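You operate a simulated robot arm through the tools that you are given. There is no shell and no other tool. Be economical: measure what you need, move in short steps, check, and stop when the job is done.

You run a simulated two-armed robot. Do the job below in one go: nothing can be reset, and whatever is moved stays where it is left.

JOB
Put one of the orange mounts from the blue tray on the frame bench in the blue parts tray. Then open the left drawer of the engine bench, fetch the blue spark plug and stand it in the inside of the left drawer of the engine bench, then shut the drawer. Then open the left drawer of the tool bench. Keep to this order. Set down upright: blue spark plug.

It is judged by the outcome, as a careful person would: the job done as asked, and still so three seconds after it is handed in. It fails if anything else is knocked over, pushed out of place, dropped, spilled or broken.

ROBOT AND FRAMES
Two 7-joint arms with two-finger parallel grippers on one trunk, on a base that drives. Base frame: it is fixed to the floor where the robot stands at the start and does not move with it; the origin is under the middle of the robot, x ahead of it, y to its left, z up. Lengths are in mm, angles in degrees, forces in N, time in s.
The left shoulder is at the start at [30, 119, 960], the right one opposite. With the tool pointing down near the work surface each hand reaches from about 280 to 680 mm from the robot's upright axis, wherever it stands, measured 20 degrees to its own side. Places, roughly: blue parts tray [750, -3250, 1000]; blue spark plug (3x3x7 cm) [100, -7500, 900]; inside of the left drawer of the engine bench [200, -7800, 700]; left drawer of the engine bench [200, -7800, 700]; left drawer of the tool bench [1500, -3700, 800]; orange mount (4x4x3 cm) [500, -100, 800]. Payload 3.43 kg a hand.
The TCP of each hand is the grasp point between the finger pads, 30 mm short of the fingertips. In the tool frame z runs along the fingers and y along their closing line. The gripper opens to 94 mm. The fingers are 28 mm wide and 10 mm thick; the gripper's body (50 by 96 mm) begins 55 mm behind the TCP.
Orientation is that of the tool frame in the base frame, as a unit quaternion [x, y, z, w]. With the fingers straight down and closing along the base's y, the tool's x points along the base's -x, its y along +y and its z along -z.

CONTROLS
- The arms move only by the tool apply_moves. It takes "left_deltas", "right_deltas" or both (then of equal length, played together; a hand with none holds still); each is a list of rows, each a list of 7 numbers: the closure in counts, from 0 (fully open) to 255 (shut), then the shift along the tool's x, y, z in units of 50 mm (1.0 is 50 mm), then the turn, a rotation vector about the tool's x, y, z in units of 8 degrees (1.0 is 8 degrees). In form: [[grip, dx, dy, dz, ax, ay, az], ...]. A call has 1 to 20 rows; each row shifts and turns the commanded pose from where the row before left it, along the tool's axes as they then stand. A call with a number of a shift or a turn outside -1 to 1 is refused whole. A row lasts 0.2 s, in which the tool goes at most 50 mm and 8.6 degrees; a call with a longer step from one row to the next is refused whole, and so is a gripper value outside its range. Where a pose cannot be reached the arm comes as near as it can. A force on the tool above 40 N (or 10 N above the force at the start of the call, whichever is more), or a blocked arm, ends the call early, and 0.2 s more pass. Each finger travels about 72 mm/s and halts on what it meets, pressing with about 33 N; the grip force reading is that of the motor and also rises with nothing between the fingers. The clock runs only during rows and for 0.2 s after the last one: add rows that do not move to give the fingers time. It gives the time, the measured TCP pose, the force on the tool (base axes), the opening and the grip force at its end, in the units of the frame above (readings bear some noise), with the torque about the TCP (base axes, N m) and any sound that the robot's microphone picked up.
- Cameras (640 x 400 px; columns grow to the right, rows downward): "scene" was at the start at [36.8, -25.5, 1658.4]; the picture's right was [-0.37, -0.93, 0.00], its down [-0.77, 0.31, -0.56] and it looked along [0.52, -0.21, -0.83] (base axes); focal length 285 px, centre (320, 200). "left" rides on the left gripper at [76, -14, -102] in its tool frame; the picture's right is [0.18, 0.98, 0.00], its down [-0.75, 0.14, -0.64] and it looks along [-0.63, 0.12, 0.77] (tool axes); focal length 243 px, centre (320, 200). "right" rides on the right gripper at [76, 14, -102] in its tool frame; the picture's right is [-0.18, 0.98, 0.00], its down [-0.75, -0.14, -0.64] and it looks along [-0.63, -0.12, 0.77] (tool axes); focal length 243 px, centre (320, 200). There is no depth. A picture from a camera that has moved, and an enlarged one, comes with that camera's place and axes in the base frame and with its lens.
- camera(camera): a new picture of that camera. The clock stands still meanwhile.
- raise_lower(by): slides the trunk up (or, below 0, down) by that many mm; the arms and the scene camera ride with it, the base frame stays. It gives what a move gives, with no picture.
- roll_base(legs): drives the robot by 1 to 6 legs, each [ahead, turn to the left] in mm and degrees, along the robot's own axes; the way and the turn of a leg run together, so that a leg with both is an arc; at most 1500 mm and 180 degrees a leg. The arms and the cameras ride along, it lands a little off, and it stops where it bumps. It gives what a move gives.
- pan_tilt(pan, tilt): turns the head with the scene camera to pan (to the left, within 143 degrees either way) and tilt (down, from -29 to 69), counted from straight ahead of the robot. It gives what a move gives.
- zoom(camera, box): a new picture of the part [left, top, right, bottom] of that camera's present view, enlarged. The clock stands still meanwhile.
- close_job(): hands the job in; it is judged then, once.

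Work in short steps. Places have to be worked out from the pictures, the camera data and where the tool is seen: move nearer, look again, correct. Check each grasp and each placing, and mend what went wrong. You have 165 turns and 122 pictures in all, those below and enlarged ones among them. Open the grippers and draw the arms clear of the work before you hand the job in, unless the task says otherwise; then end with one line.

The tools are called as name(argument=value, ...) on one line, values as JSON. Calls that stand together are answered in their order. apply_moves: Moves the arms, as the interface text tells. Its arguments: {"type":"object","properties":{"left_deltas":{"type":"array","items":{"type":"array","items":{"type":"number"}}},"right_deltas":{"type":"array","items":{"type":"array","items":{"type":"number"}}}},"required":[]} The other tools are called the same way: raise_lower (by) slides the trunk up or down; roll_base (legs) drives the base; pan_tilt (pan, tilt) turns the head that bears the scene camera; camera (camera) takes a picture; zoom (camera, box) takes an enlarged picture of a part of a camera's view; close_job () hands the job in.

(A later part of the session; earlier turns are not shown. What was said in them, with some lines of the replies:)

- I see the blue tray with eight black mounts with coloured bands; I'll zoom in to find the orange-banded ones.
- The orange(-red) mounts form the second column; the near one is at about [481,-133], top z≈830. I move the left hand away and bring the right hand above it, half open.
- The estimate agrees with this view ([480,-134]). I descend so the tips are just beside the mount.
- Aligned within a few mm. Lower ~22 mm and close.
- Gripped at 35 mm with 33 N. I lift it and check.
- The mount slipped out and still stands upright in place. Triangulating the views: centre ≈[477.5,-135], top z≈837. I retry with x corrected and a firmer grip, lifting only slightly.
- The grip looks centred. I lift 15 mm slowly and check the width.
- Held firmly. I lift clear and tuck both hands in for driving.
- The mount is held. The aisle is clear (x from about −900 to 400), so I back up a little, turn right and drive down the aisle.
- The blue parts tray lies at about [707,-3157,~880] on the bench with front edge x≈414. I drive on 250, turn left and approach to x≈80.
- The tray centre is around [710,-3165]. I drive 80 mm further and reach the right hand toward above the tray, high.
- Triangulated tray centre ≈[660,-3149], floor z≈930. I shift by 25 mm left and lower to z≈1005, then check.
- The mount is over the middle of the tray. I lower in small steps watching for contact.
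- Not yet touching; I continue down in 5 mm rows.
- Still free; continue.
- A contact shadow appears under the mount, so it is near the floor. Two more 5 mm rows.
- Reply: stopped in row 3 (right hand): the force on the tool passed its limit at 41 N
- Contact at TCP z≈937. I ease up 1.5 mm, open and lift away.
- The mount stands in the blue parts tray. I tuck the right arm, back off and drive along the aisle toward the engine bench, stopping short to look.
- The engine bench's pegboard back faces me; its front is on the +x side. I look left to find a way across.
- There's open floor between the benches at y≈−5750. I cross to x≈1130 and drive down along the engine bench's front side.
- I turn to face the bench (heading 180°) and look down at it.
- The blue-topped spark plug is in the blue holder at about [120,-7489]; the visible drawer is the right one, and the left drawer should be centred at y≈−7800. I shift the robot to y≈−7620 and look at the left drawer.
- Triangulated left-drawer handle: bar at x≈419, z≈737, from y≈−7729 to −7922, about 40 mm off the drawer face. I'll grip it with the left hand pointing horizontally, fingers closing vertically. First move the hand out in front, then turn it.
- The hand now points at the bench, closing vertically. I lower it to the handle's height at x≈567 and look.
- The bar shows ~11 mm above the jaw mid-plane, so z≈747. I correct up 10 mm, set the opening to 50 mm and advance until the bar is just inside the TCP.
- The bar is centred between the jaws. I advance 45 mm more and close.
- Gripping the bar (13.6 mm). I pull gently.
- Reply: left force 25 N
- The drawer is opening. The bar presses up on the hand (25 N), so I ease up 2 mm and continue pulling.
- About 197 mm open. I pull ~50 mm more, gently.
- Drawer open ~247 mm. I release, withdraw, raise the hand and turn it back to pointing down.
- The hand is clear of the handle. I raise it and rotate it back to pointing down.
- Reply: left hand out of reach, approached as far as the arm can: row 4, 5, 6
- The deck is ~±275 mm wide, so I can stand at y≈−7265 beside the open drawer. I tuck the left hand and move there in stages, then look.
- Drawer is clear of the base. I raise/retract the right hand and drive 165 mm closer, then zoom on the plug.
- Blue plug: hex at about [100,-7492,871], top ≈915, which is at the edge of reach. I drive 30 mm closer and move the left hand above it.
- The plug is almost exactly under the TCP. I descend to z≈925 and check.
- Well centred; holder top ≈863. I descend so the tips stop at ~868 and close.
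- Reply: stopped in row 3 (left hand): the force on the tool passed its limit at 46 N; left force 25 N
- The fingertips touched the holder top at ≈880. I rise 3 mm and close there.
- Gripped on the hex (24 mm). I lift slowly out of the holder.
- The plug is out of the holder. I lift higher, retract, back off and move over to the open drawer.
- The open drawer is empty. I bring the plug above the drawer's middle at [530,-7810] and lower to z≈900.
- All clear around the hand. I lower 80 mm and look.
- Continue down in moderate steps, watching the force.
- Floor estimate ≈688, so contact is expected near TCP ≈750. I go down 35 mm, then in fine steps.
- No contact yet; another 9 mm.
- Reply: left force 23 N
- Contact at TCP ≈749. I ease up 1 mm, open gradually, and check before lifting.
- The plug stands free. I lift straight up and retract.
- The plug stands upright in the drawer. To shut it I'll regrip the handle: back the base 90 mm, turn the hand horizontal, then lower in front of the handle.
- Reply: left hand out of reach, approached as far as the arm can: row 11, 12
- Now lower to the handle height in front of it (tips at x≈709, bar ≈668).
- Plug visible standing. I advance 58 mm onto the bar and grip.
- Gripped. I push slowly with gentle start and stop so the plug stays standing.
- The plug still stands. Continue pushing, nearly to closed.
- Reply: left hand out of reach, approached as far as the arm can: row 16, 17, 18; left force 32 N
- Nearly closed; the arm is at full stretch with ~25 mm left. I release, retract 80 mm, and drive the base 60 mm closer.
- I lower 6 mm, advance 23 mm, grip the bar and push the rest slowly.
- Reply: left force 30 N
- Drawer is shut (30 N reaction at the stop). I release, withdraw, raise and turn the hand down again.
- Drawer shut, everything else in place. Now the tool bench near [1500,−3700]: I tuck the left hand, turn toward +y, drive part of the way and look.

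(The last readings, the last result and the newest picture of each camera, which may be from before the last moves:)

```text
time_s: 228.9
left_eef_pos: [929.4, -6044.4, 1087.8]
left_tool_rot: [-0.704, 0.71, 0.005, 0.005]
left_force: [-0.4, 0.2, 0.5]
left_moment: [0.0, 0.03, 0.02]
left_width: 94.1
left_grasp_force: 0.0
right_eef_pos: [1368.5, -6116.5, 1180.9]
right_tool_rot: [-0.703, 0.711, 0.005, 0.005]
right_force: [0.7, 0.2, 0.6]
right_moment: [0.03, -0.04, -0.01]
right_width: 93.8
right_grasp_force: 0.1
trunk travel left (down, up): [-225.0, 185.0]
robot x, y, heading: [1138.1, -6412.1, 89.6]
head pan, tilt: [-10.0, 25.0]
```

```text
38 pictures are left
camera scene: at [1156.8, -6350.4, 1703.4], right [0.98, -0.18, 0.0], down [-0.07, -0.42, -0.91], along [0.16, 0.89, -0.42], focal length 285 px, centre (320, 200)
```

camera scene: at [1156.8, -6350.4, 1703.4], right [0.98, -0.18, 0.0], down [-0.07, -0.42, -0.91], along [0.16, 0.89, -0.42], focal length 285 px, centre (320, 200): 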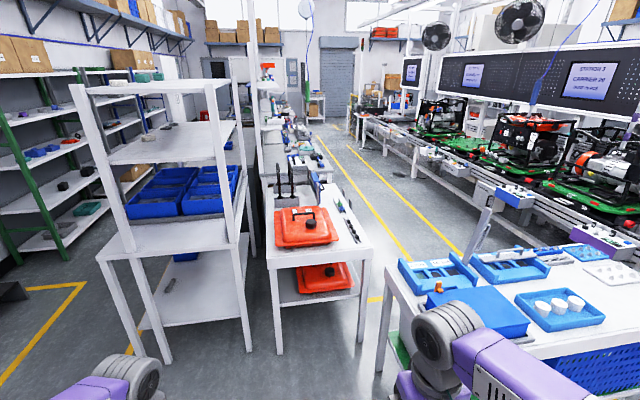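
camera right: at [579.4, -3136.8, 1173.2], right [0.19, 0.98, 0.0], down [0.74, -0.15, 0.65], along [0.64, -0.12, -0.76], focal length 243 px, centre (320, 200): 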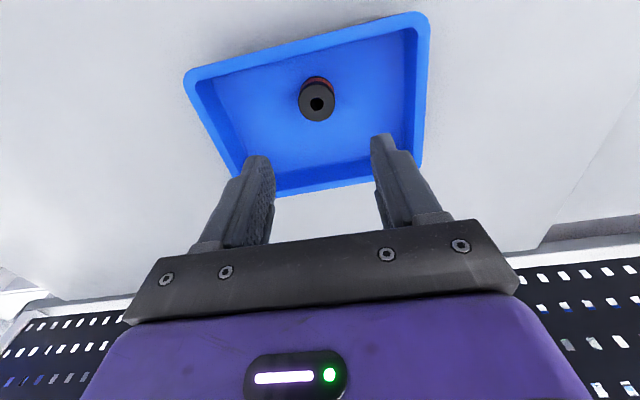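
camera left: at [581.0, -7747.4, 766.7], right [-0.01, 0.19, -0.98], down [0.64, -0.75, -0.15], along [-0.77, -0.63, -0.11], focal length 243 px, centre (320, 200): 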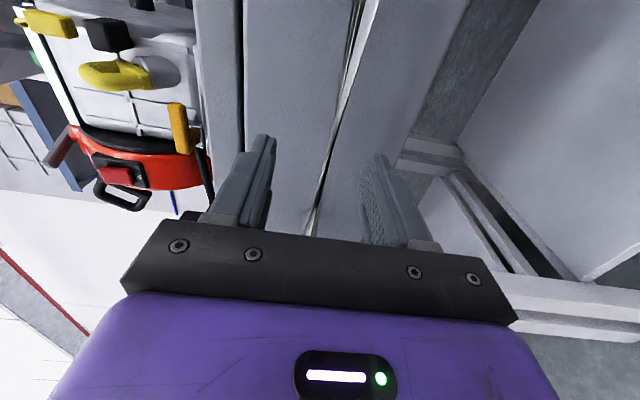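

I need to see how to get into the lane beyond; I look further right.

pan_tilt(pan=-45, tilt=30)

camera(camera="scene")

zoom(camera="scene", box=[0, 60, 320, 260])

```text
time_s: 229.9
left_eef_pos: [928.9, -6045.2, 1088.1]
left_tool_rot: [-0.705, 0.71, 0.004, 0.005]
left_force: [0.6, -0.7, 0.8]
left_moment: [0.0, -0.01, -0.03]
left_width: 93.9
left_grasp_force: 0.1
right_eef_pos: [1368.5, -6118.0, 1181.3]
right_tool_rot: [-0.704, 0.71, 0.005, 0.004]
right_force: [-0.3, -0.3, 0.1]
right_moment: [-0.01, 0.02, -0.01]
right_width: 94.0
right_grasp_force: 0.0
trunk travel left (down, up): [-225.0, 185.0]
robot x, y, heading: [1137.2, -6414.1, 89.5]
head pan, tilt: [-45.0, 30.0]
```

```text
37 pictures are left
camera scene: at [1204.7, -6377.3, 1695.5], right [0.71, -0.71, 0.0], down [-0.35, -0.35, -0.87], along [0.61, 0.61, -0.5], focal length 285 px, centre (320, 200)
```

scene: 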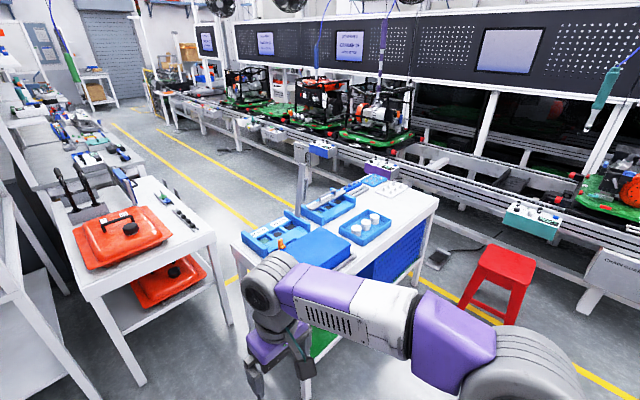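

```text
2.00 times, centred on (160, 160) of scene
camera zoom: at [1204.7, -6377.3, 1695.5], right [0.71, -0.71, 0.0], down [-0.35, -0.35, -0.87], along [0.61, 0.61, -0.5], focal length 571 px, centre (640, 280)
```

zoom: 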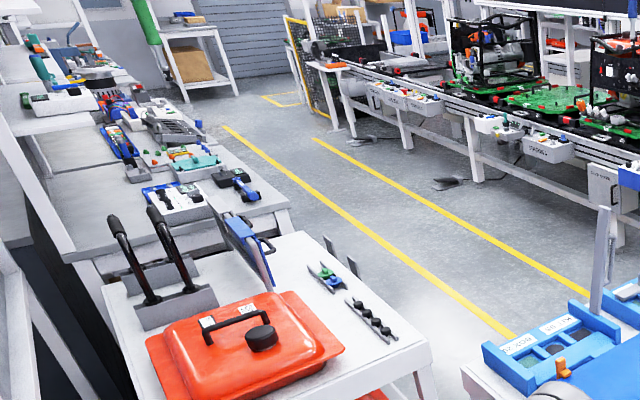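

The lane beyond is blocked between the orange-case bench and the blue-case table; I'll check the gap between that table and the conveyor from closer.

roll_base(legs=[[0, -89.5], [900, 0]])

pan_tilt(pan=45, tilt=40)

camera(camera="scene")

```text
time_s: 238.5
left_eef_pos: [2421.3, -6207.5, 1088.7]
left_tool_rot: [0.006, 1.0, 0.0, 0.006]
left_force: [-1.1, -0.1, -0.1]
left_moment: [0.03, 0.03, 0.03]
left_width: 94.0
left_grasp_force: 0.0
right_eef_pos: [2346.9, -6645.0, 1179.1]
right_tool_rot: [0.007, 1.0, -0.001, 0.006]
right_force: [-0.5, 0.5, -0.1]
right_moment: [-0.04, 0.0, -0.04]
right_width: 93.8
right_grasp_force: 0.1
trunk travel left (down, up): [-225.0, 185.0]
robot x, y, heading: [2053.9, -6420.0, -0.6]
head pan, tilt: [-45.0, 30.0]
```

```text
time_s: 240.1
left_eef_pos: [2421.4, -6207.5, 1089.0]
left_tool_rot: [0.006, 1.0, -0.001, 0.007]
left_force: [-0.1, -0.9, 0.8]
left_moment: [0.02, 0.0, -0.05]
left_width: 93.8
left_grasp_force: 0.0
right_eef_pos: [2345.1, -6646.0, 1180.0]
right_tool_rot: [0.007, 1.0, 0.0, 0.007]
right_force: [-0.2, 0.2, 0.5]
right_moment: [0.01, 0.03, -0.01]
right_width: 93.8
right_grasp_force: 0.0
trunk travel left (down, up): [-225.0, 185.0]
robot x, y, heading: [2052.8, -6418.9, -0.6]
head pan, tilt: [45.0, 40.0]
```

```text
35 pictures are left
camera scene: at [2083.9, -6355.8, 1680.1], right [0.7, -0.71, 0.0], down [-0.46, -0.45, -0.77], along [0.55, 0.54, -0.64], focal length 285 px, centre (320, 200)
```

scene: 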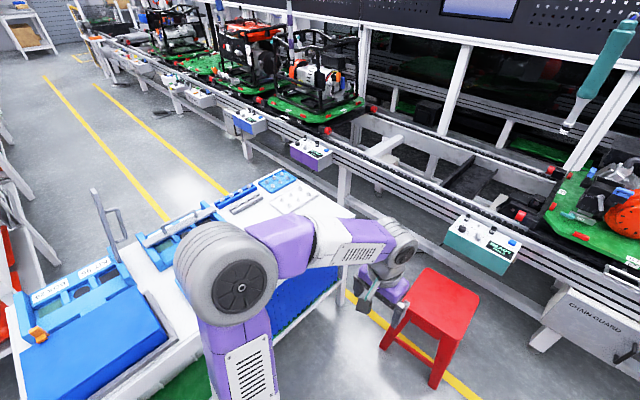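

The table–conveyor gap is too narrow (~420 mm), so I must enter the lane from its north end. I return to the original aisle.

roll_base(legs=[[-905, 0], [0, 90.6], [660, 0], [0, 90], [1460, 0], [0, -90]])

```text
time_s: 266.4
left_eef_pos: [-503.5, -5361.8, 1088.6]
left_tool_rot: [-0.7, 0.714, 0.005, 0.006]
left_force: [0.3, 0.2, -0.4]
left_moment: [0.02, 0.0, -0.01]
left_width: 94.0
left_grasp_force: 0.0
right_eef_pos: [-65.3, -5439.3, 1182.4]
right_tool_rot: [-0.7, 0.714, 0.006, 0.004]
right_force: [0.9, -0.8, 0.2]
right_moment: [0.02, 0.0, 0.0]
right_width: 93.9
right_grasp_force: 0.1
trunk travel left (down, up): [-225.0, 185.0]
robot x, y, heading: [-299.8, -5729.5, 89.3]
head pan, tilt: [45.0, 40.0]
```

Drive north up the aisle to y≈−1300 and look at the passages.

roll_base(legs=[[0, 0.7], [1500, 0], [1500, 0], [1500, 0]])

pan_tilt(pan=-40, tilt=25)

camera(camera="scene")

pan_tilt(pan=0, tilt=20)

camera(camera="scene")

```text
time_s: 288.1
left_eef_pos: [-464.1, -896.6, 1089.7]
left_tool_rot: [-0.7, 0.714, 0.005, 0.004]
left_force: [0.2, 0.0, -0.4]
left_moment: [0.01, 0.03, 0.03]
left_width: 94.0
left_grasp_force: 0.0
right_eef_pos: [-27.8, -973.3, 1181.0]
right_tool_rot: [-0.7, 0.714, 0.005, 0.004]
right_force: [-0.2, 0.0, 0.3]
right_moment: [0.01, 0.0, 0.01]
right_width: 93.8
right_grasp_force: 0.0
trunk travel left (down, up): [-225.0, 185.0]
robot x, y, heading: [-255.9, -1268.2, 89.2]
head pan, tilt: [45.0, 40.0]
```

```text
time_s: 289.7
left_eef_pos: [-465.2, -895.7, 1088.6]
left_tool_rot: [-0.701, 0.713, 0.006, 0.007]
left_force: [-0.3, -0.3, -0.9]
left_moment: [-0.01, -0.03, 0.01]
left_width: 94.1
left_grasp_force: 0.2
right_eef_pos: [-28.7, -972.0, 1181.7]
right_tool_rot: [-0.699, 0.715, 0.005, 0.003]
right_force: [-0.4, 0.7, 0.4]
right_moment: [0.03, -0.03, 0.0]
right_width: 93.7
right_grasp_force: 0.0
trunk travel left (down, up): [-225.0, 185.0]
robot x, y, heading: [-258.1, -1261.9, 89.0]
head pan, tilt: [-40.0, 25.0]
```

```text
34 pictures are left
camera scene: at [-198.0, -1224.8, 1703.4], right [0.76, -0.65, 0.0], down [-0.28, -0.32, -0.91], along [0.59, 0.69, -0.42], focal length 285 px, centre (320, 200)
```

scene: 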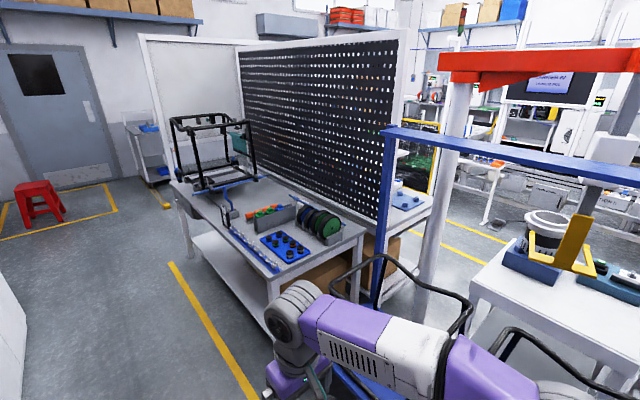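

```text
time_s: 290.7
left_eef_pos: [-465.3, -896.8, 1089.8]
left_tool_rot: [-0.7, 0.714, 0.005, 0.006]
left_force: [0.3, -0.1, -0.3]
left_moment: [0.05, 0.03, 0.02]
left_width: 94.0
left_grasp_force: 0.1
right_eef_pos: [-27.8, -973.1, 1181.0]
right_tool_rot: [-0.7, 0.715, 0.005, 0.003]
right_force: [-0.4, -0.2, 0.2]
right_moment: [-0.01, 0.0, 0.02]
right_width: 93.9
right_grasp_force: 0.0
trunk travel left (down, up): [-225.0, 185.0]
robot x, y, heading: [-257.9, -1266.1, 89.2]
head pan, tilt: [0.0, 20.0]
```

```text
33 pictures are left
camera scene: at [-256.8, -1201.5, 1711.5], right [1.0, -0.02, 0.0], down [-0.01, -0.34, -0.94], along [0.01, 0.94, -0.34], focal length 285 px, centre (320, 200)
```

scene: 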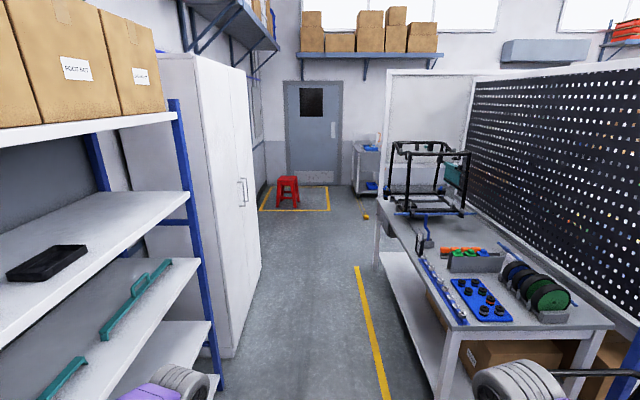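

The north end looks open beyond the frame bench. I drive to y≈2090 and look right.

roll_base(legs=[[0, 0.8], [1500, 0], [1500, 0], [350, 0]])

pan_tilt(pan=-85, tilt=22)

camera(camera="scene")

```text
time_s: 307.3
left_eef_pos: [-434.1, 2438.3, 1089.7]
left_tool_rot: [-0.7, 0.714, 0.005, 0.004]
left_force: [0.1, 0.4, -0.2]
left_moment: [-0.03, 0.01, 0.05]
left_width: 94.2
left_grasp_force: 0.0
right_eef_pos: [3.3, 2359.5, 1180.8]
right_tool_rot: [-0.699, 0.715, 0.005, 0.004]
right_force: [-0.1, 0.2, 0.4]
right_moment: [-0.02, -0.01, 0.01]
right_width: 93.9
right_grasp_force: 0.1
trunk travel left (down, up): [-225.0, 185.0]
robot x, y, heading: [-227.0, 2067.2, 89.3]
head pan, tilt: [0.0, 20.0]
```

```text
time_s: 308.9
left_eef_pos: [-434.7, 2438.1, 1089.0]
left_tool_rot: [-0.7, 0.714, 0.005, 0.005]
left_force: [-0.7, 0.0, 0.1]
left_moment: [0.01, 0.0, -0.01]
left_width: 93.5
left_grasp_force: 0.1
right_eef_pos: [3.2, 2359.8, 1180.9]
right_tool_rot: [-0.699, 0.715, 0.005, 0.004]
right_force: [-0.1, -0.1, -0.7]
right_moment: [-0.01, 0.0, -0.02]
right_width: 94.1
right_grasp_force: 0.0
trunk travel left (down, up): [-225.0, 185.0]
robot x, y, heading: [-230.8, 2069.2, 89.1]
head pan, tilt: [-85.0, 22.0]
```

```text
32 pictures are left
camera scene: at [-135.8, 2045.3, 1708.3], right [0.07, -1.0, 0.0], down [-0.37, -0.03, -0.93], along [0.92, 0.07, -0.37], focal length 285 px, centre (320, 200)
```

scene: 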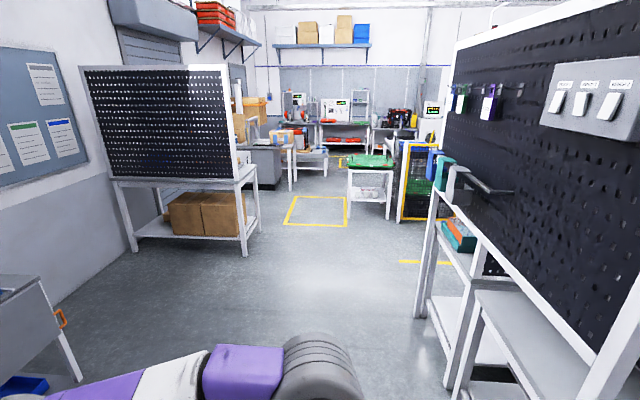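

The passage to the lane is open. I drive to x≈2200 and turn south.

roll_base(legs=[[0, -89.1], [1500, 0], [930, 0], [0, -90]])

pan_tilt(pan=0, tilt=22)

camera(camera="scene")

```text
time_s: 328.5
left_eef_pos: [2419.7, 1683.4, 1088.2]
left_tool_rot: [0.717, 0.697, -0.006, 0.006]
left_force: [0.8, 0.2, 0.9]
left_moment: [0.0, -0.01, 0.0]
left_width: 94.1
left_grasp_force: 0.1
right_eef_pos: [1982.7, 1764.9, 1180.0]
right_tool_rot: [0.719, 0.695, -0.004, 0.006]
right_force: [0.1, -0.3, -0.3]
right_moment: [-0.02, -0.01, 0.0]
right_width: 93.9
right_grasp_force: 0.1
trunk travel left (down, up): [-225.0, 185.0]
robot x, y, heading: [2220.1, 2057.2, -91.6]
head pan, tilt: [-85.0, 22.0]
```

```text
time_s: 330.1
left_eef_pos: [2420.1, 1682.6, 1090.0]
left_tool_rot: [0.718, 0.696, -0.006, 0.006]
left_force: [0.6, -0.4, 0.4]
left_moment: [0.01, -0.02, 0.0]
left_width: 94.0
left_grasp_force: 0.1
right_eef_pos: [1982.8, 1765.8, 1181.5]
right_tool_rot: [0.718, 0.696, -0.003, 0.005]
right_force: [-0.3, -0.8, -0.2]
right_moment: [-0.01, -0.02, -0.02]
right_width: 94.0
right_grasp_force: 0.0
trunk travel left (down, up): [-225.0, 185.0]
robot x, y, heading: [2215.5, 2052.3, -91.7]
head pan, tilt: [0.0, 22.0]
```

```text
31 pictures are left
camera scene: at [2216.4, 1993.5, 1708.3], right [-1.0, 0.03, 0.0], down [0.01, 0.37, -0.93], along [-0.02, -0.93, -0.37], focal length 285 px, centre (320, 200)
```

scene: 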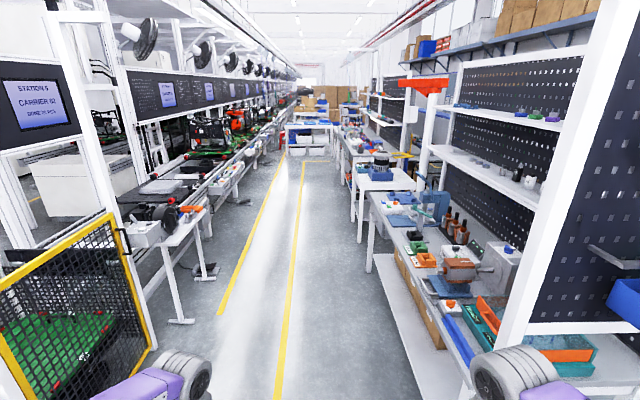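

The lane is clear. I correct heading and drive south to y≈−3450, then face the tool bench.

roll_base(legs=[[0, 1.7], [1500, 0], [1500, 0], [1500, 0], [1000, 0]])

pan_tilt(pan=-65, tilt=38)

camera(camera="scene")

```text
time_s: 356.8
left_eef_pos: [2431.3, -3822.8, 1087.8]
left_tool_rot: [0.708, 0.707, -0.006, 0.005]
left_force: [0.2, 0.0, -1.0]
left_moment: [0.01, 0.03, 0.01]
left_width: 94.0
left_grasp_force: 0.2
right_eef_pos: [1990.8, -3752.3, 1180.0]
right_tool_rot: [0.708, 0.706, -0.004, 0.005]
right_force: [0.1, -0.7, 0.4]
right_moment: [0.02, 0.01, 0.03]
right_width: 94.2
right_grasp_force: 0.1
trunk travel left (down, up): [-225.0, 185.0]
robot x, y, heading: [2215.5, -3455.0, -89.6]
head pan, tilt: [0.0, 22.0]
```

```text
time_s: 358.2
left_eef_pos: [2430.1, -3820.9, 1088.6]
left_tool_rot: [0.708, 0.707, -0.005, 0.005]
left_force: [-0.7, -0.4, -0.3]
left_moment: [0.03, -0.03, 0.03]
left_width: 94.1
left_grasp_force: 0.1
right_eef_pos: [1992.5, -3752.0, 1180.9]
right_tool_rot: [0.708, 0.706, -0.004, 0.004]
right_force: [-0.5, -0.1, 0.3]
right_moment: [-0.02, 0.0, 0.01]
right_width: 94.2
right_grasp_force: 0.0
trunk travel left (down, up): [-225.0, 185.0]
robot x, y, heading: [2218.6, -3457.2, -89.5]
head pan, tilt: [-65.0, 38.0]
```

```text
30 pictures are left
camera scene: at [2140.4, -3461.8, 1683.1], right [-0.43, 0.9, 0.0], down [0.56, 0.26, -0.79], along [-0.71, -0.34, -0.62], focal length 285 px, centre (320, 200)
```

scene: 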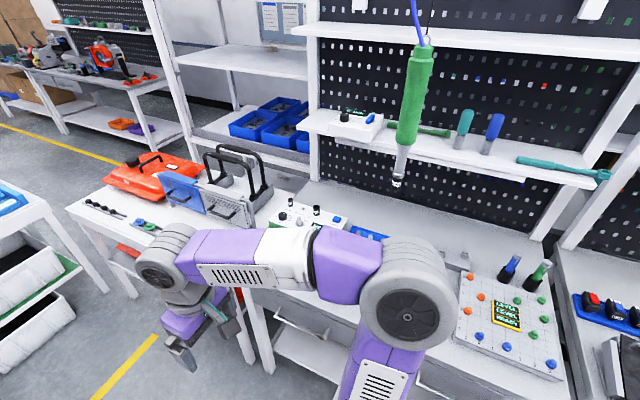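

I turn to face the bench; a tool hangs over the bench, which I'll keep clear of.

roll_base(legs=[[0, -90.5]])

pan_tilt(pan=10, tilt=45)

camera(camera="scene")

camera(camera="left")

```text
time_s: 362.4
left_eef_pos: [1850.0, -3666.6, 1089.6]
left_tool_rot: [1.0, -0.005, -0.008, 0.0]
left_force: [0.3, 1.1, 0.3]
left_moment: [0.02, -0.01, 0.0]
left_width: 93.9
left_grasp_force: 0.1
right_eef_pos: [1923.7, -3228.1, 1181.2]
right_tool_rot: [1.0, -0.005, -0.006, 0.001]
right_force: [-0.2, -0.8, -0.7]
right_moment: [0.02, 0.04, -0.01]
right_width: 93.8
right_grasp_force: 0.1
trunk travel left (down, up): [-225.0, 185.0]
robot x, y, heading: [2216.0, -3457.1, 179.7]
head pan, tilt: [-65.0, 38.0]
```

```text
time_s: 363.9
left_eef_pos: [1851.5, -3666.1, 1089.0]
left_tool_rot: [1.0, -0.005, -0.008, 0.0]
left_force: [0.9, 0.1, 0.2]
left_moment: [-0.01, -0.02, 0.0]
left_width: 94.2
left_grasp_force: 0.0
right_eef_pos: [1923.0, -3228.0, 1180.7]
right_tool_rot: [1.0, -0.005, -0.006, 0.0]
right_force: [0.4, -0.9, 0.0]
right_moment: [0.0, -0.03, -0.01]
right_width: 94.1
right_grasp_force: 0.2
trunk travel left (down, up): [-225.0, 185.0]
robot x, y, heading: [2218.1, -3454.9, 179.8]
head pan, tilt: [10.0, 45.0]
```

```text
29 pictures are left
camera scene: at [2168.4, -3468.8, 1672.9], right [-0.17, 0.99, 0.0], down [0.7, 0.12, -0.71], along [-0.7, -0.12, -0.71], focal length 285 px, centre (320, 200)
```

scene: 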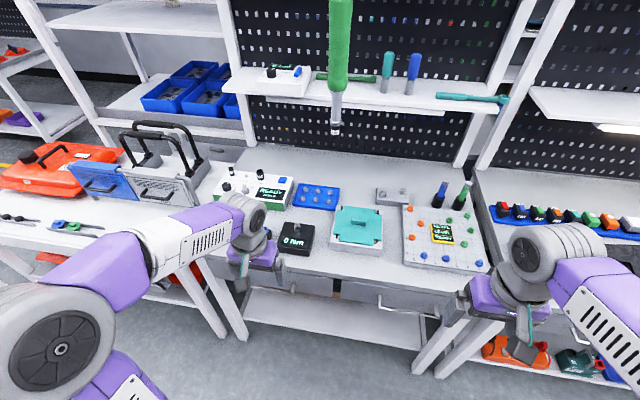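

```text
28 pictures are left
camera left: at [1929.0, -3653.6, 1189.9], right [0.18, -0.98, 0.0], down [-0.74, -0.14, 0.65], along [-0.64, -0.11, -0.76], focal length 243 px, centre (320, 200)
```

left: 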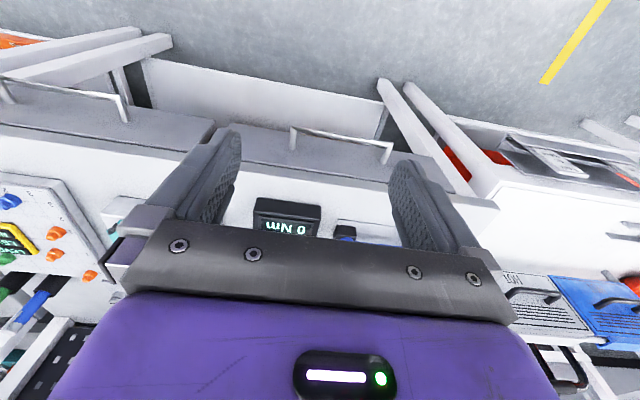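

zoom(camera="scene", box=[200, 220, 440, 370])

zoom(camera="left", box=[210, 60, 450, 210])

```text
2.67 times, centred on (320, 295) of scene
camera zoom: at [2168.4, -3468.8, 1672.9], right [-0.17, 0.99, 0.0], down [0.7, 0.12, -0.71], along [-0.7, -0.12, -0.71], focal length 761 px, centre (320, -53)
```

zoom: 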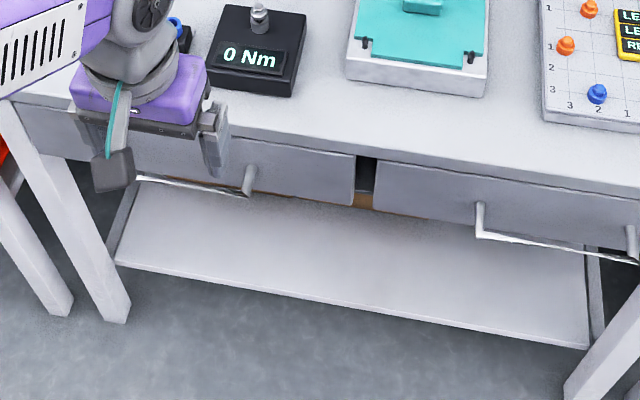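

```text
2.67 times, centred on (330, 135) of left
camera zoom: at [1929.0, -3653.6, 1189.9], right [0.18, -0.98, 0.0], down [-0.74, -0.14, 0.65], along [-0.64, -0.11, -0.76], focal length 647 px, centre (293, 373)
```

zoom: 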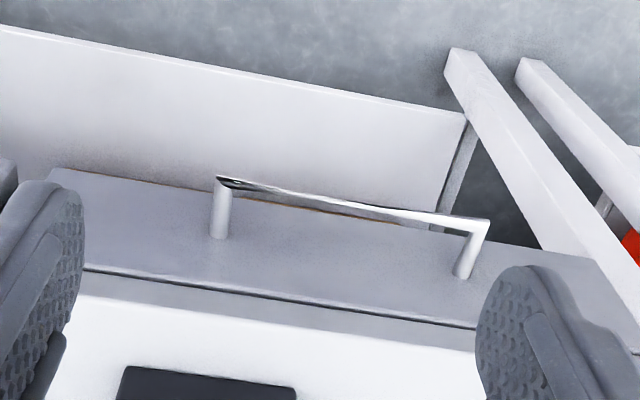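

Left-drawer handle of the tool bench: bar at x≈1747, z≈795, y −3636…−3814. I back off 220 mm for pull room, bring the hand forward and turn it horizontal as before.

roll_base(legs=[[-220, 0]])

apply_moves(left_deltas=[[0, -0.8, 0.2, 0.4, 0, 0, 0], [0, -0.8, 0.2, 0.4, 0, 0, 0], [0, -0.8, 0.2, 0.4, 0, 0, 0], [0, -0.8, 0.2, 0.4, 0, 0, 0], [0, -0.3, 0.2, 0, 0, 0, 0], [0, 0, 0, 0, 0, 0, 0]])

apply_moves(left_deltas=[[0, 0, 0, 0, 0.6186, -0.6186, -0.6186], [0, 0, 0, 0, 0.6186, -0.6186, -0.6186], [0, 0, 0, 0, 0.6186, -0.6186, -0.6186], [0, 0, 0, 0, 0.6186, -0.6186, -0.6186], [0, 0, 0, 0, 0.6186, -0.6186, -0.6186], [0, 0, 0, 0, 0.6186, -0.6186, -0.6186], [0, 0, 0, 0, 0.6186, -0.6186, -0.6186], [0, 0, 0, 0, 0.6186, -0.6186, -0.6186], [0, 0, 0, 0, 0.6186, -0.6186, -0.6186], [0, 0, 0, 0, 0.6186, -0.6186, -0.6186], [0, 0, 0, 0, 0.6186, -0.6186, -0.6186], [0, 0, 0, 0, 0.6186, -0.6186, -0.6186], [0, 0, 0, 0, 0.6186, -0.6186, -0.6186], [0, 0, 0, 0, 0.6186, -0.6186, -0.6186], [0, 0, 0, 0, 0, 0, 0]])

```text
time_s: 365.6
left_eef_pos: [2069.7, -3667.4, 1089.7]
left_tool_rot: [1.0, -0.004, -0.007, 0.0]
left_force: [0.3, 0.0, 0.7]
left_moment: [0.01, -0.02, 0.0]
left_width: 93.9
left_grasp_force: 0.0
right_eef_pos: [2142.9, -3228.6, 1181.3]
right_tool_rot: [1.0, -0.005, -0.007, 0.001]
right_force: [-0.1, -0.7, 0.5]
right_moment: [0.06, -0.01, -0.03]
right_width: 94.0
right_grasp_force: 0.1
trunk travel left (down, up): [-225.0, 185.0]
robot x, y, heading: [2433.3, -3458.8, 179.8]
head pan, tilt: [10.0, 45.0]
```

```text
time_s: 367.0
left_eef_pos: [1891.4, -3715.0, 1010.7]
left_tool_rot: [1.0, -0.003, -0.007, 0.0]
left_force: [0.6, -0.5, 0.2]
left_moment: [0.01, 0.01, 0.04]
left_width: 94.1
left_grasp_force: 0.1
right_eef_pos: [2141.8, -3229.7, 1180.9]
right_tool_rot: [1.0, -0.005, -0.006, 0.0]
right_force: [0.1, 0.7, 0.3]
right_moment: [0.01, 0.02, -0.03]
right_width: 94.1
right_grasp_force: 0.1
trunk travel left (down, up): [-225.0, 185.0]
robot x, y, heading: [2436.8, -3460.5, 179.6]
head pan, tilt: [10.0, 45.0]
```

```text
time_s: 370.2
left_eef_pos: [1891.8, -3716.0, 1011.1]
left_tool_rot: [-0.497, -0.494, 0.503, 0.506]
left_force: [0.5, -0.3, 0.2]
left_moment: [-0.01, -0.01, -0.04]
left_width: 93.9
left_grasp_force: 0.1
right_eef_pos: [2140.7, -3228.8, 1180.5]
right_tool_rot: [1.0, -0.005, -0.007, 0.001]
right_force: [-0.6, -0.7, -0.9]
right_moment: [0.02, 0.0, 0.0]
right_width: 94.0
right_grasp_force: 0.0
trunk travel left (down, up): [-225.0, 185.0]
robot x, y, heading: [2433.2, -3457.1, 180.0]
head pan, tilt: [10.0, 45.0]
```

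Lower to z≈800 in front of the handle and look.

apply_moves(left_deltas=[[120, -0.04, 0.844, 0, 0, 0, 0], [120, -0.04, 0.844, 0, 0, 0, 0], [120, -0.04, 0.844, 0, 0, 0, 0], [120, -0.04, 0.844, 0, 0, 0, 0], [120, -0.04, 0.844, 0, 0, 0, 0], [120, 0, 0, 0, 0, 0, 0]])

camera(camera="left")

```text
time_s: 371.6
left_eef_pos: [1889.2, -3725.2, 799.7]
left_tool_rot: [-0.498, -0.495, 0.502, 0.505]
left_force: [0.2, 0.4, 0.6]
left_moment: [0.01, 0.0, 0.01]
left_width: 49.5
left_grasp_force: 0.1
right_eef_pos: [2141.4, -3230.0, 1180.8]
right_tool_rot: [1.0, -0.005, -0.006, 0.0]
right_force: [0.6, -0.9, 0.6]
right_moment: [0.02, -0.02, 0.0]
right_width: 93.9
right_grasp_force: 0.0
trunk travel left (down, up): [-225.0, 185.0]
robot x, y, heading: [2437.7, -3456.3, 180.1]
head pan, tilt: [10.0, 45.0]
```

```text
25 pictures are left
camera left: at [1993.0, -3650.7, 812.5], right [-0.01, 0.18, -0.98], down [0.63, -0.76, -0.15], along [-0.77, -0.62, -0.11], focal length 243 px, centre (320, 200)
```

left: 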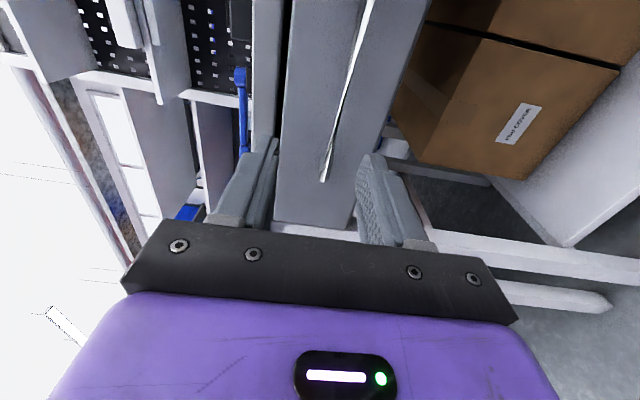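

The bar appears ~23 mm below the jaw mid-plane. I lower 23 mm and advance partway, then re-check.

apply_moves(left_deltas=[[120, 0, 0.46, 0, 0, 0, 0], [120, 0, 0, 0.6, 0, 0, 0], [120, 0, 0, 0.6, 0, 0, 0], [120, 0, 0, 0.5, 0, 0, 0], [120, 0, 0, 0, 0, 0, 0]])

camera(camera="left")

zoom(camera="scene", box=[200, 180, 440, 330])

```text
time_s: 372.8
left_eef_pos: [1803.6, -3727.6, 778.6]
left_tool_rot: [-0.498, -0.494, 0.502, 0.506]
left_force: [0.4, 1.1, -0.7]
left_moment: [0.0, -0.04, -0.01]
left_width: 49.6
left_grasp_force: 0.1
right_eef_pos: [2140.9, -3229.4, 1182.6]
right_tool_rot: [1.0, -0.005, -0.006, 0.001]
right_force: [0.0, -0.6, -0.2]
right_moment: [0.02, 0.01, 0.01]
right_width: 94.1
right_grasp_force: 0.1
trunk travel left (down, up): [-225.0, 185.0]
robot x, y, heading: [2430.9, -3458.5, 179.8]
head pan, tilt: [10.0, 45.0]
```

```text
24 pictures are left
camera left: at [1907.1, -3651.5, 790.8], right [-0.01, 0.18, -0.98], down [0.63, -0.76, -0.15], along [-0.77, -0.63, -0.11], focal length 243 px, centre (320, 200)
```

left: 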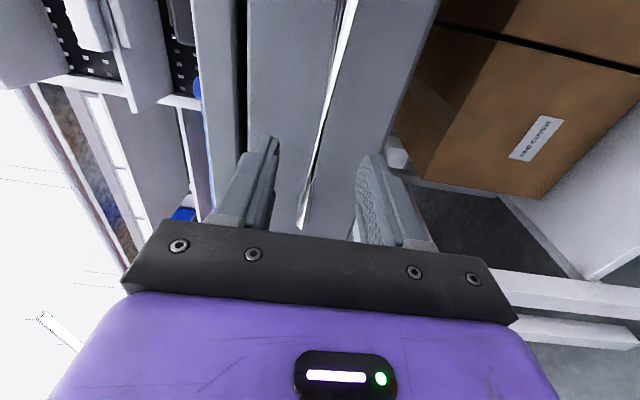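

```text
2.67 times, centred on (320, 255) of scene
camera zoom: at [2386.9, -3469.9, 1672.9], right [-0.17, 0.99, 0.0], down [0.7, 0.12, -0.71], along [-0.7, -0.12, -0.71], focal length 761 px, centre (320, 53)
```

zoom: 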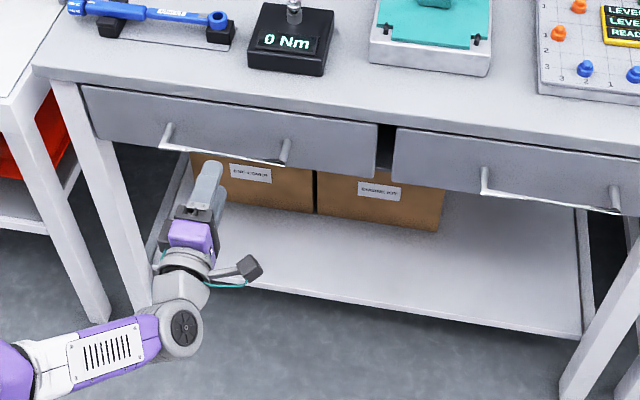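

Bar is now centred; I advance 43 mm and close.

apply_moves(left_deltas=[[120, 0, 0, 0.3, 0, 0, 0], [120, 0, 0, 0.3, 0, 0, 0], [120, 0, 0, 0.26, 0, 0, 0], [120, 0, 0, 0, 0, 0, 0], [255, 0, 0, 0, 0, 0, 0], [255, 0, 0, 0, 0, 0, 0], [255, 0, 0, 0, 0, 0, 0], [255, 0, 0, 0, 0, 0, 0]])

camera(camera="left")

```text
time_s: 374.6
left_eef_pos: [1761.5, -3726.0, 779.7]
left_tool_rot: [-0.498, -0.495, 0.502, 0.505]
left_force: [0.1, 0.6, -1.9]
left_moment: [-0.13, -0.09, 0.26]
left_width: 13.6
left_grasp_force: 44.7
right_eef_pos: [2140.9, -3229.5, 1181.1]
right_tool_rot: [1.0, -0.005, -0.006, 0.001]
right_force: [-0.6, -0.2, 0.0]
right_moment: [0.01, 0.02, 0.0]
right_width: 94.0
right_grasp_force: 0.2
trunk travel left (down, up): [-225.0, 185.0]
robot x, y, heading: [2438.3, -3458.7, 179.7]
head pan, tilt: [10.0, 45.0]
```

```text
22 pictures are left
camera left: at [1863.9, -3650.5, 791.2], right [-0.01, 0.18, -0.98], down [0.63, -0.76, -0.15], along [-0.77, -0.63, -0.11], focal length 243 px, centre (320, 200)
```

left: 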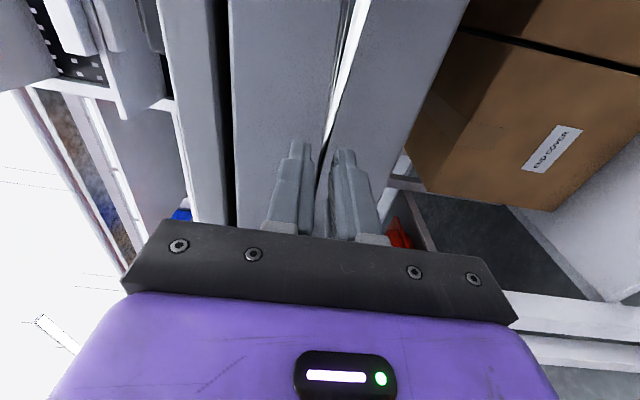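

The bar is gripped (13.6 mm). I pull slowly, in case the drawer holds things.

apply_moves(left_deltas=[[255, 0, 0, -0.06, 0, 0, 0], [255, 0, 0, -0.12, 0, 0, 0], [255, 0, 0, -0.18, 0, 0, 0], [255, 0, 0, -0.22, 0, 0, 0], [255, 0, 0, -0.22, 0, 0, 0], [255, 0, 0, -0.22, 0, 0, 0], [255, 0, 0, -0.22, 0, 0, 0], [255, 0, 0, -0.22, 0, 0, 0], [255, 0, 0, -0.22, 0, 0, 0], [255, 0, 0, -0.22, 0, 0, 0], [255, 0, 0, -0.18, 0, 0, 0], [255, 0, 0, -0.12, 0, 0, 0], [255, 0, 0, -0.06, 0, 0, 0], [255, 0, 0, 0, 0, 0, 0]])

camera(camera="scene")

```text
time_s: 377.6
left_eef_pos: [1873.2, -3726.5, 778.8]
left_tool_rot: [-0.496, -0.494, 0.503, 0.506]
left_force: [-1.2, -1.2, 5.6]
left_moment: [-0.05, 0.15, 1.03]
left_width: 13.5
left_grasp_force: 44.8
right_eef_pos: [2141.6, -3227.6, 1181.1]
right_tool_rot: [1.0, -0.005, -0.005, 0.001]
right_force: [0.3, -0.1, -0.3]
right_moment: [0.0, -0.01, 0.0]
right_width: 93.9
right_grasp_force: 0.0
trunk travel left (down, up): [-225.0, 185.0]
robot x, y, heading: [2438.6, -3458.7, 179.8]
head pan, tilt: [10.0, 45.0]
```

```text
21 pictures are left
camera scene: at [2387.0, -3469.4, 1672.9], right [-0.17, 0.99, 0.0], down [0.7, 0.12, -0.71], along [-0.7, -0.12, -0.71], focal length 285 px, centre (320, 200)
```

scene: 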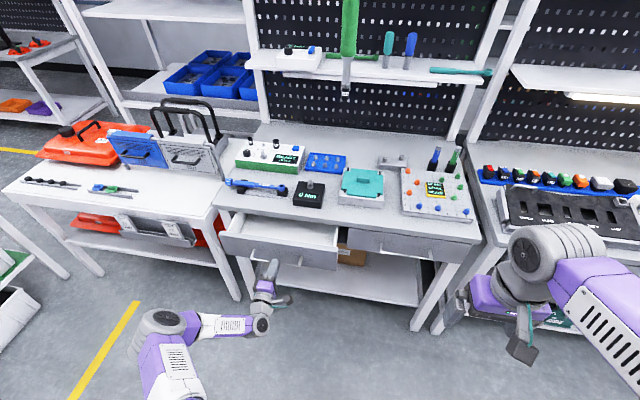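

Opening well. I pull another ~130 mm.

apply_moves(left_deltas=[[255, 0, 0, -0.06, 0, 0, 0], [255, 0, 0, -0.12, 0, 0, 0], [255, 0, 0, -0.18, 0, 0, 0], [255, 0, 0, -0.22, 0, 0, 0], [255, 0, 0, -0.22, 0, 0, 0], [255, 0, 0, -0.22, 0, 0, 0], [255, 0, 0, -0.22, 0, 0, 0], [255, 0, 0, -0.22, 0, 0, 0], [255, 0, 0, -0.22, 0, 0, 0], [255, 0, 0, -0.22, 0, 0, 0], [255, 0, 0, -0.22, 0, 0, 0], [255, 0, 0, -0.22, 0, 0, 0], [255, 0, 0, -0.18, 0, 0, 0], [255, 0, 0, -0.12, 0, 0, 0], [255, 0, 0, -0.06, 0, 0, 0], [255, 0, 0, 0, 0, 0, 0]])

camera(camera="scene")

```text
time_s: 381.0
left_eef_pos: [2008.5, -3725.6, 778.2]
left_tool_rot: [-0.495, -0.492, 0.505, 0.508]
left_force: [-2.0, -0.5, 27.5]
left_moment: [-0.06, 0.66, 0.48]
left_width: 13.7
left_grasp_force: 45.0
right_eef_pos: [2142.8, -3228.4, 1181.2]
right_tool_rot: [1.0, -0.005, -0.007, 0.001]
right_force: [-0.6, -0.1, -0.3]
right_moment: [0.0, 0.0, 0.03]
right_width: 94.1
right_grasp_force: 0.1
trunk travel left (down, up): [-225.0, 185.0]
robot x, y, heading: [2433.7, -3453.7, 179.7]
head pan, tilt: [10.0, 45.0]
```

```text
20 pictures are left
camera scene: at [2388.8, -3468.2, 1673.0], right [-0.17, 0.99, 0.0], down [0.7, 0.12, -0.71], along [-0.7, -0.12, -0.71], focal length 285 px, centre (320, 200)
```

scene: 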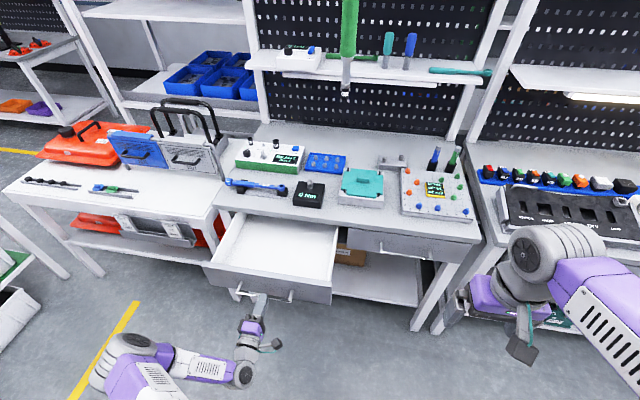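

The drawer is open ~247 mm. I release the handle and back the hand, then the robot, clear.

apply_moves(left_deltas=[[255, 0, -0.03, 0, 0, 0, 0], [180, 0, 0, 0, 0, 0, 0], [110, 0, 0, 0, 0, 0, 0], [110, 0, 0, 0, 0, 0, 0], [110, 0, 0, 0, 0, 0, 0]])

roll_base(legs=[[-180, 0]])

camera(camera="scene")

```text
time_s: 382.2
left_eef_pos: [2007.9, -3726.3, 777.2]
left_tool_rot: [-0.498, -0.494, 0.502, 0.506]
left_force: [-0.5, 0.2, -0.7]
left_moment: [-0.04, 0.0, -0.03]
left_width: 53.6
left_grasp_force: 0.1
right_eef_pos: [2140.8, -3229.1, 1180.6]
right_tool_rot: [1.0, -0.005, -0.006, 0.002]
right_force: [0.3, 0.8, -0.5]
right_moment: [0.01, -0.01, 0.01]
right_width: 94.1
right_grasp_force: 0.1
trunk travel left (down, up): [-225.0, 185.0]
robot x, y, heading: [2438.4, -3459.6, 179.7]
head pan, tilt: [10.0, 45.0]
```

```text
time_s: 383.7
left_eef_pos: [2187.3, -3727.1, 777.9]
left_tool_rot: [-0.498, -0.494, 0.503, 0.506]
left_force: [-0.3, 0.5, -0.1]
left_moment: [-0.01, 0.01, 0.01]
left_width: 53.5
left_grasp_force: 0.0
right_eef_pos: [2320.1, -3229.4, 1180.0]
right_tool_rot: [1.0, -0.005, -0.007, 0.001]
right_force: [0.6, -0.6, 0.8]
right_moment: [0.0, 0.0, -0.02]
right_width: 94.0
right_grasp_force: 0.0
trunk travel left (down, up): [-225.0, 185.0]
robot x, y, heading: [2614.1, -3457.5, 179.4]
head pan, tilt: [10.0, 45.0]
```

```text
19 pictures are left
camera scene: at [2566.0, -3470.3, 1672.9], right [-0.17, 0.99, 0.0], down [0.7, 0.12, -0.71], along [-0.7, -0.12, -0.71], focal length 285 px, centre (320, 200)
```

scene: 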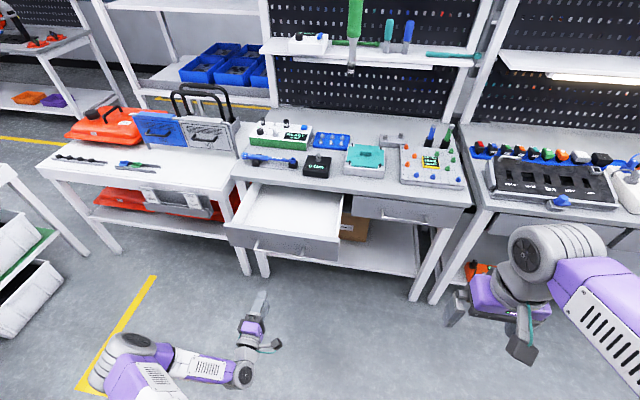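

The tool bench's left drawer stays open, and both hands are clear. I open the gripper fully and let a moment pass.

apply_moves(left_deltas=[[0, 0, 0, 0, 0, 0, 0], [0, 0, 0, 0, 0, 0, 0], [0, 0, 0, 0, 0, 0, 0]])

close_job()

```text
time_s: 384.5
left_eef_pos: [2186.3, -3727.7, 776.3]
left_tool_rot: [-0.498, -0.495, 0.503, 0.505]
left_force: [1.0, 0.0, 0.5]
left_moment: [-0.01, -0.01, -0.01]
left_width: 94.2
left_grasp_force: 0.0
right_eef_pos: [2318.6, -3229.9, 1180.5]
right_tool_rot: [1.0, -0.005, -0.006, 0.001]
right_force: [-0.3, -0.7, 0.2]
right_moment: [-0.02, -0.04, -0.01]
right_width: 94.2
right_grasp_force: 0.1
trunk travel left (down, up): [-225.0, 185.0]
robot x, y, heading: [2615.6, -3459.8, 180.0]
head pan, tilt: [10.0, 45.0]
```

```text
The job is handed in.
```

The job is handed in, done in the order asked: one orange mount is in the blue parts tray, the blue spark plug was stood upright in the engine bench's left drawer and the drawer shut (not checked inside once shut), and the tool bench's left drawer is open about 247 mm.
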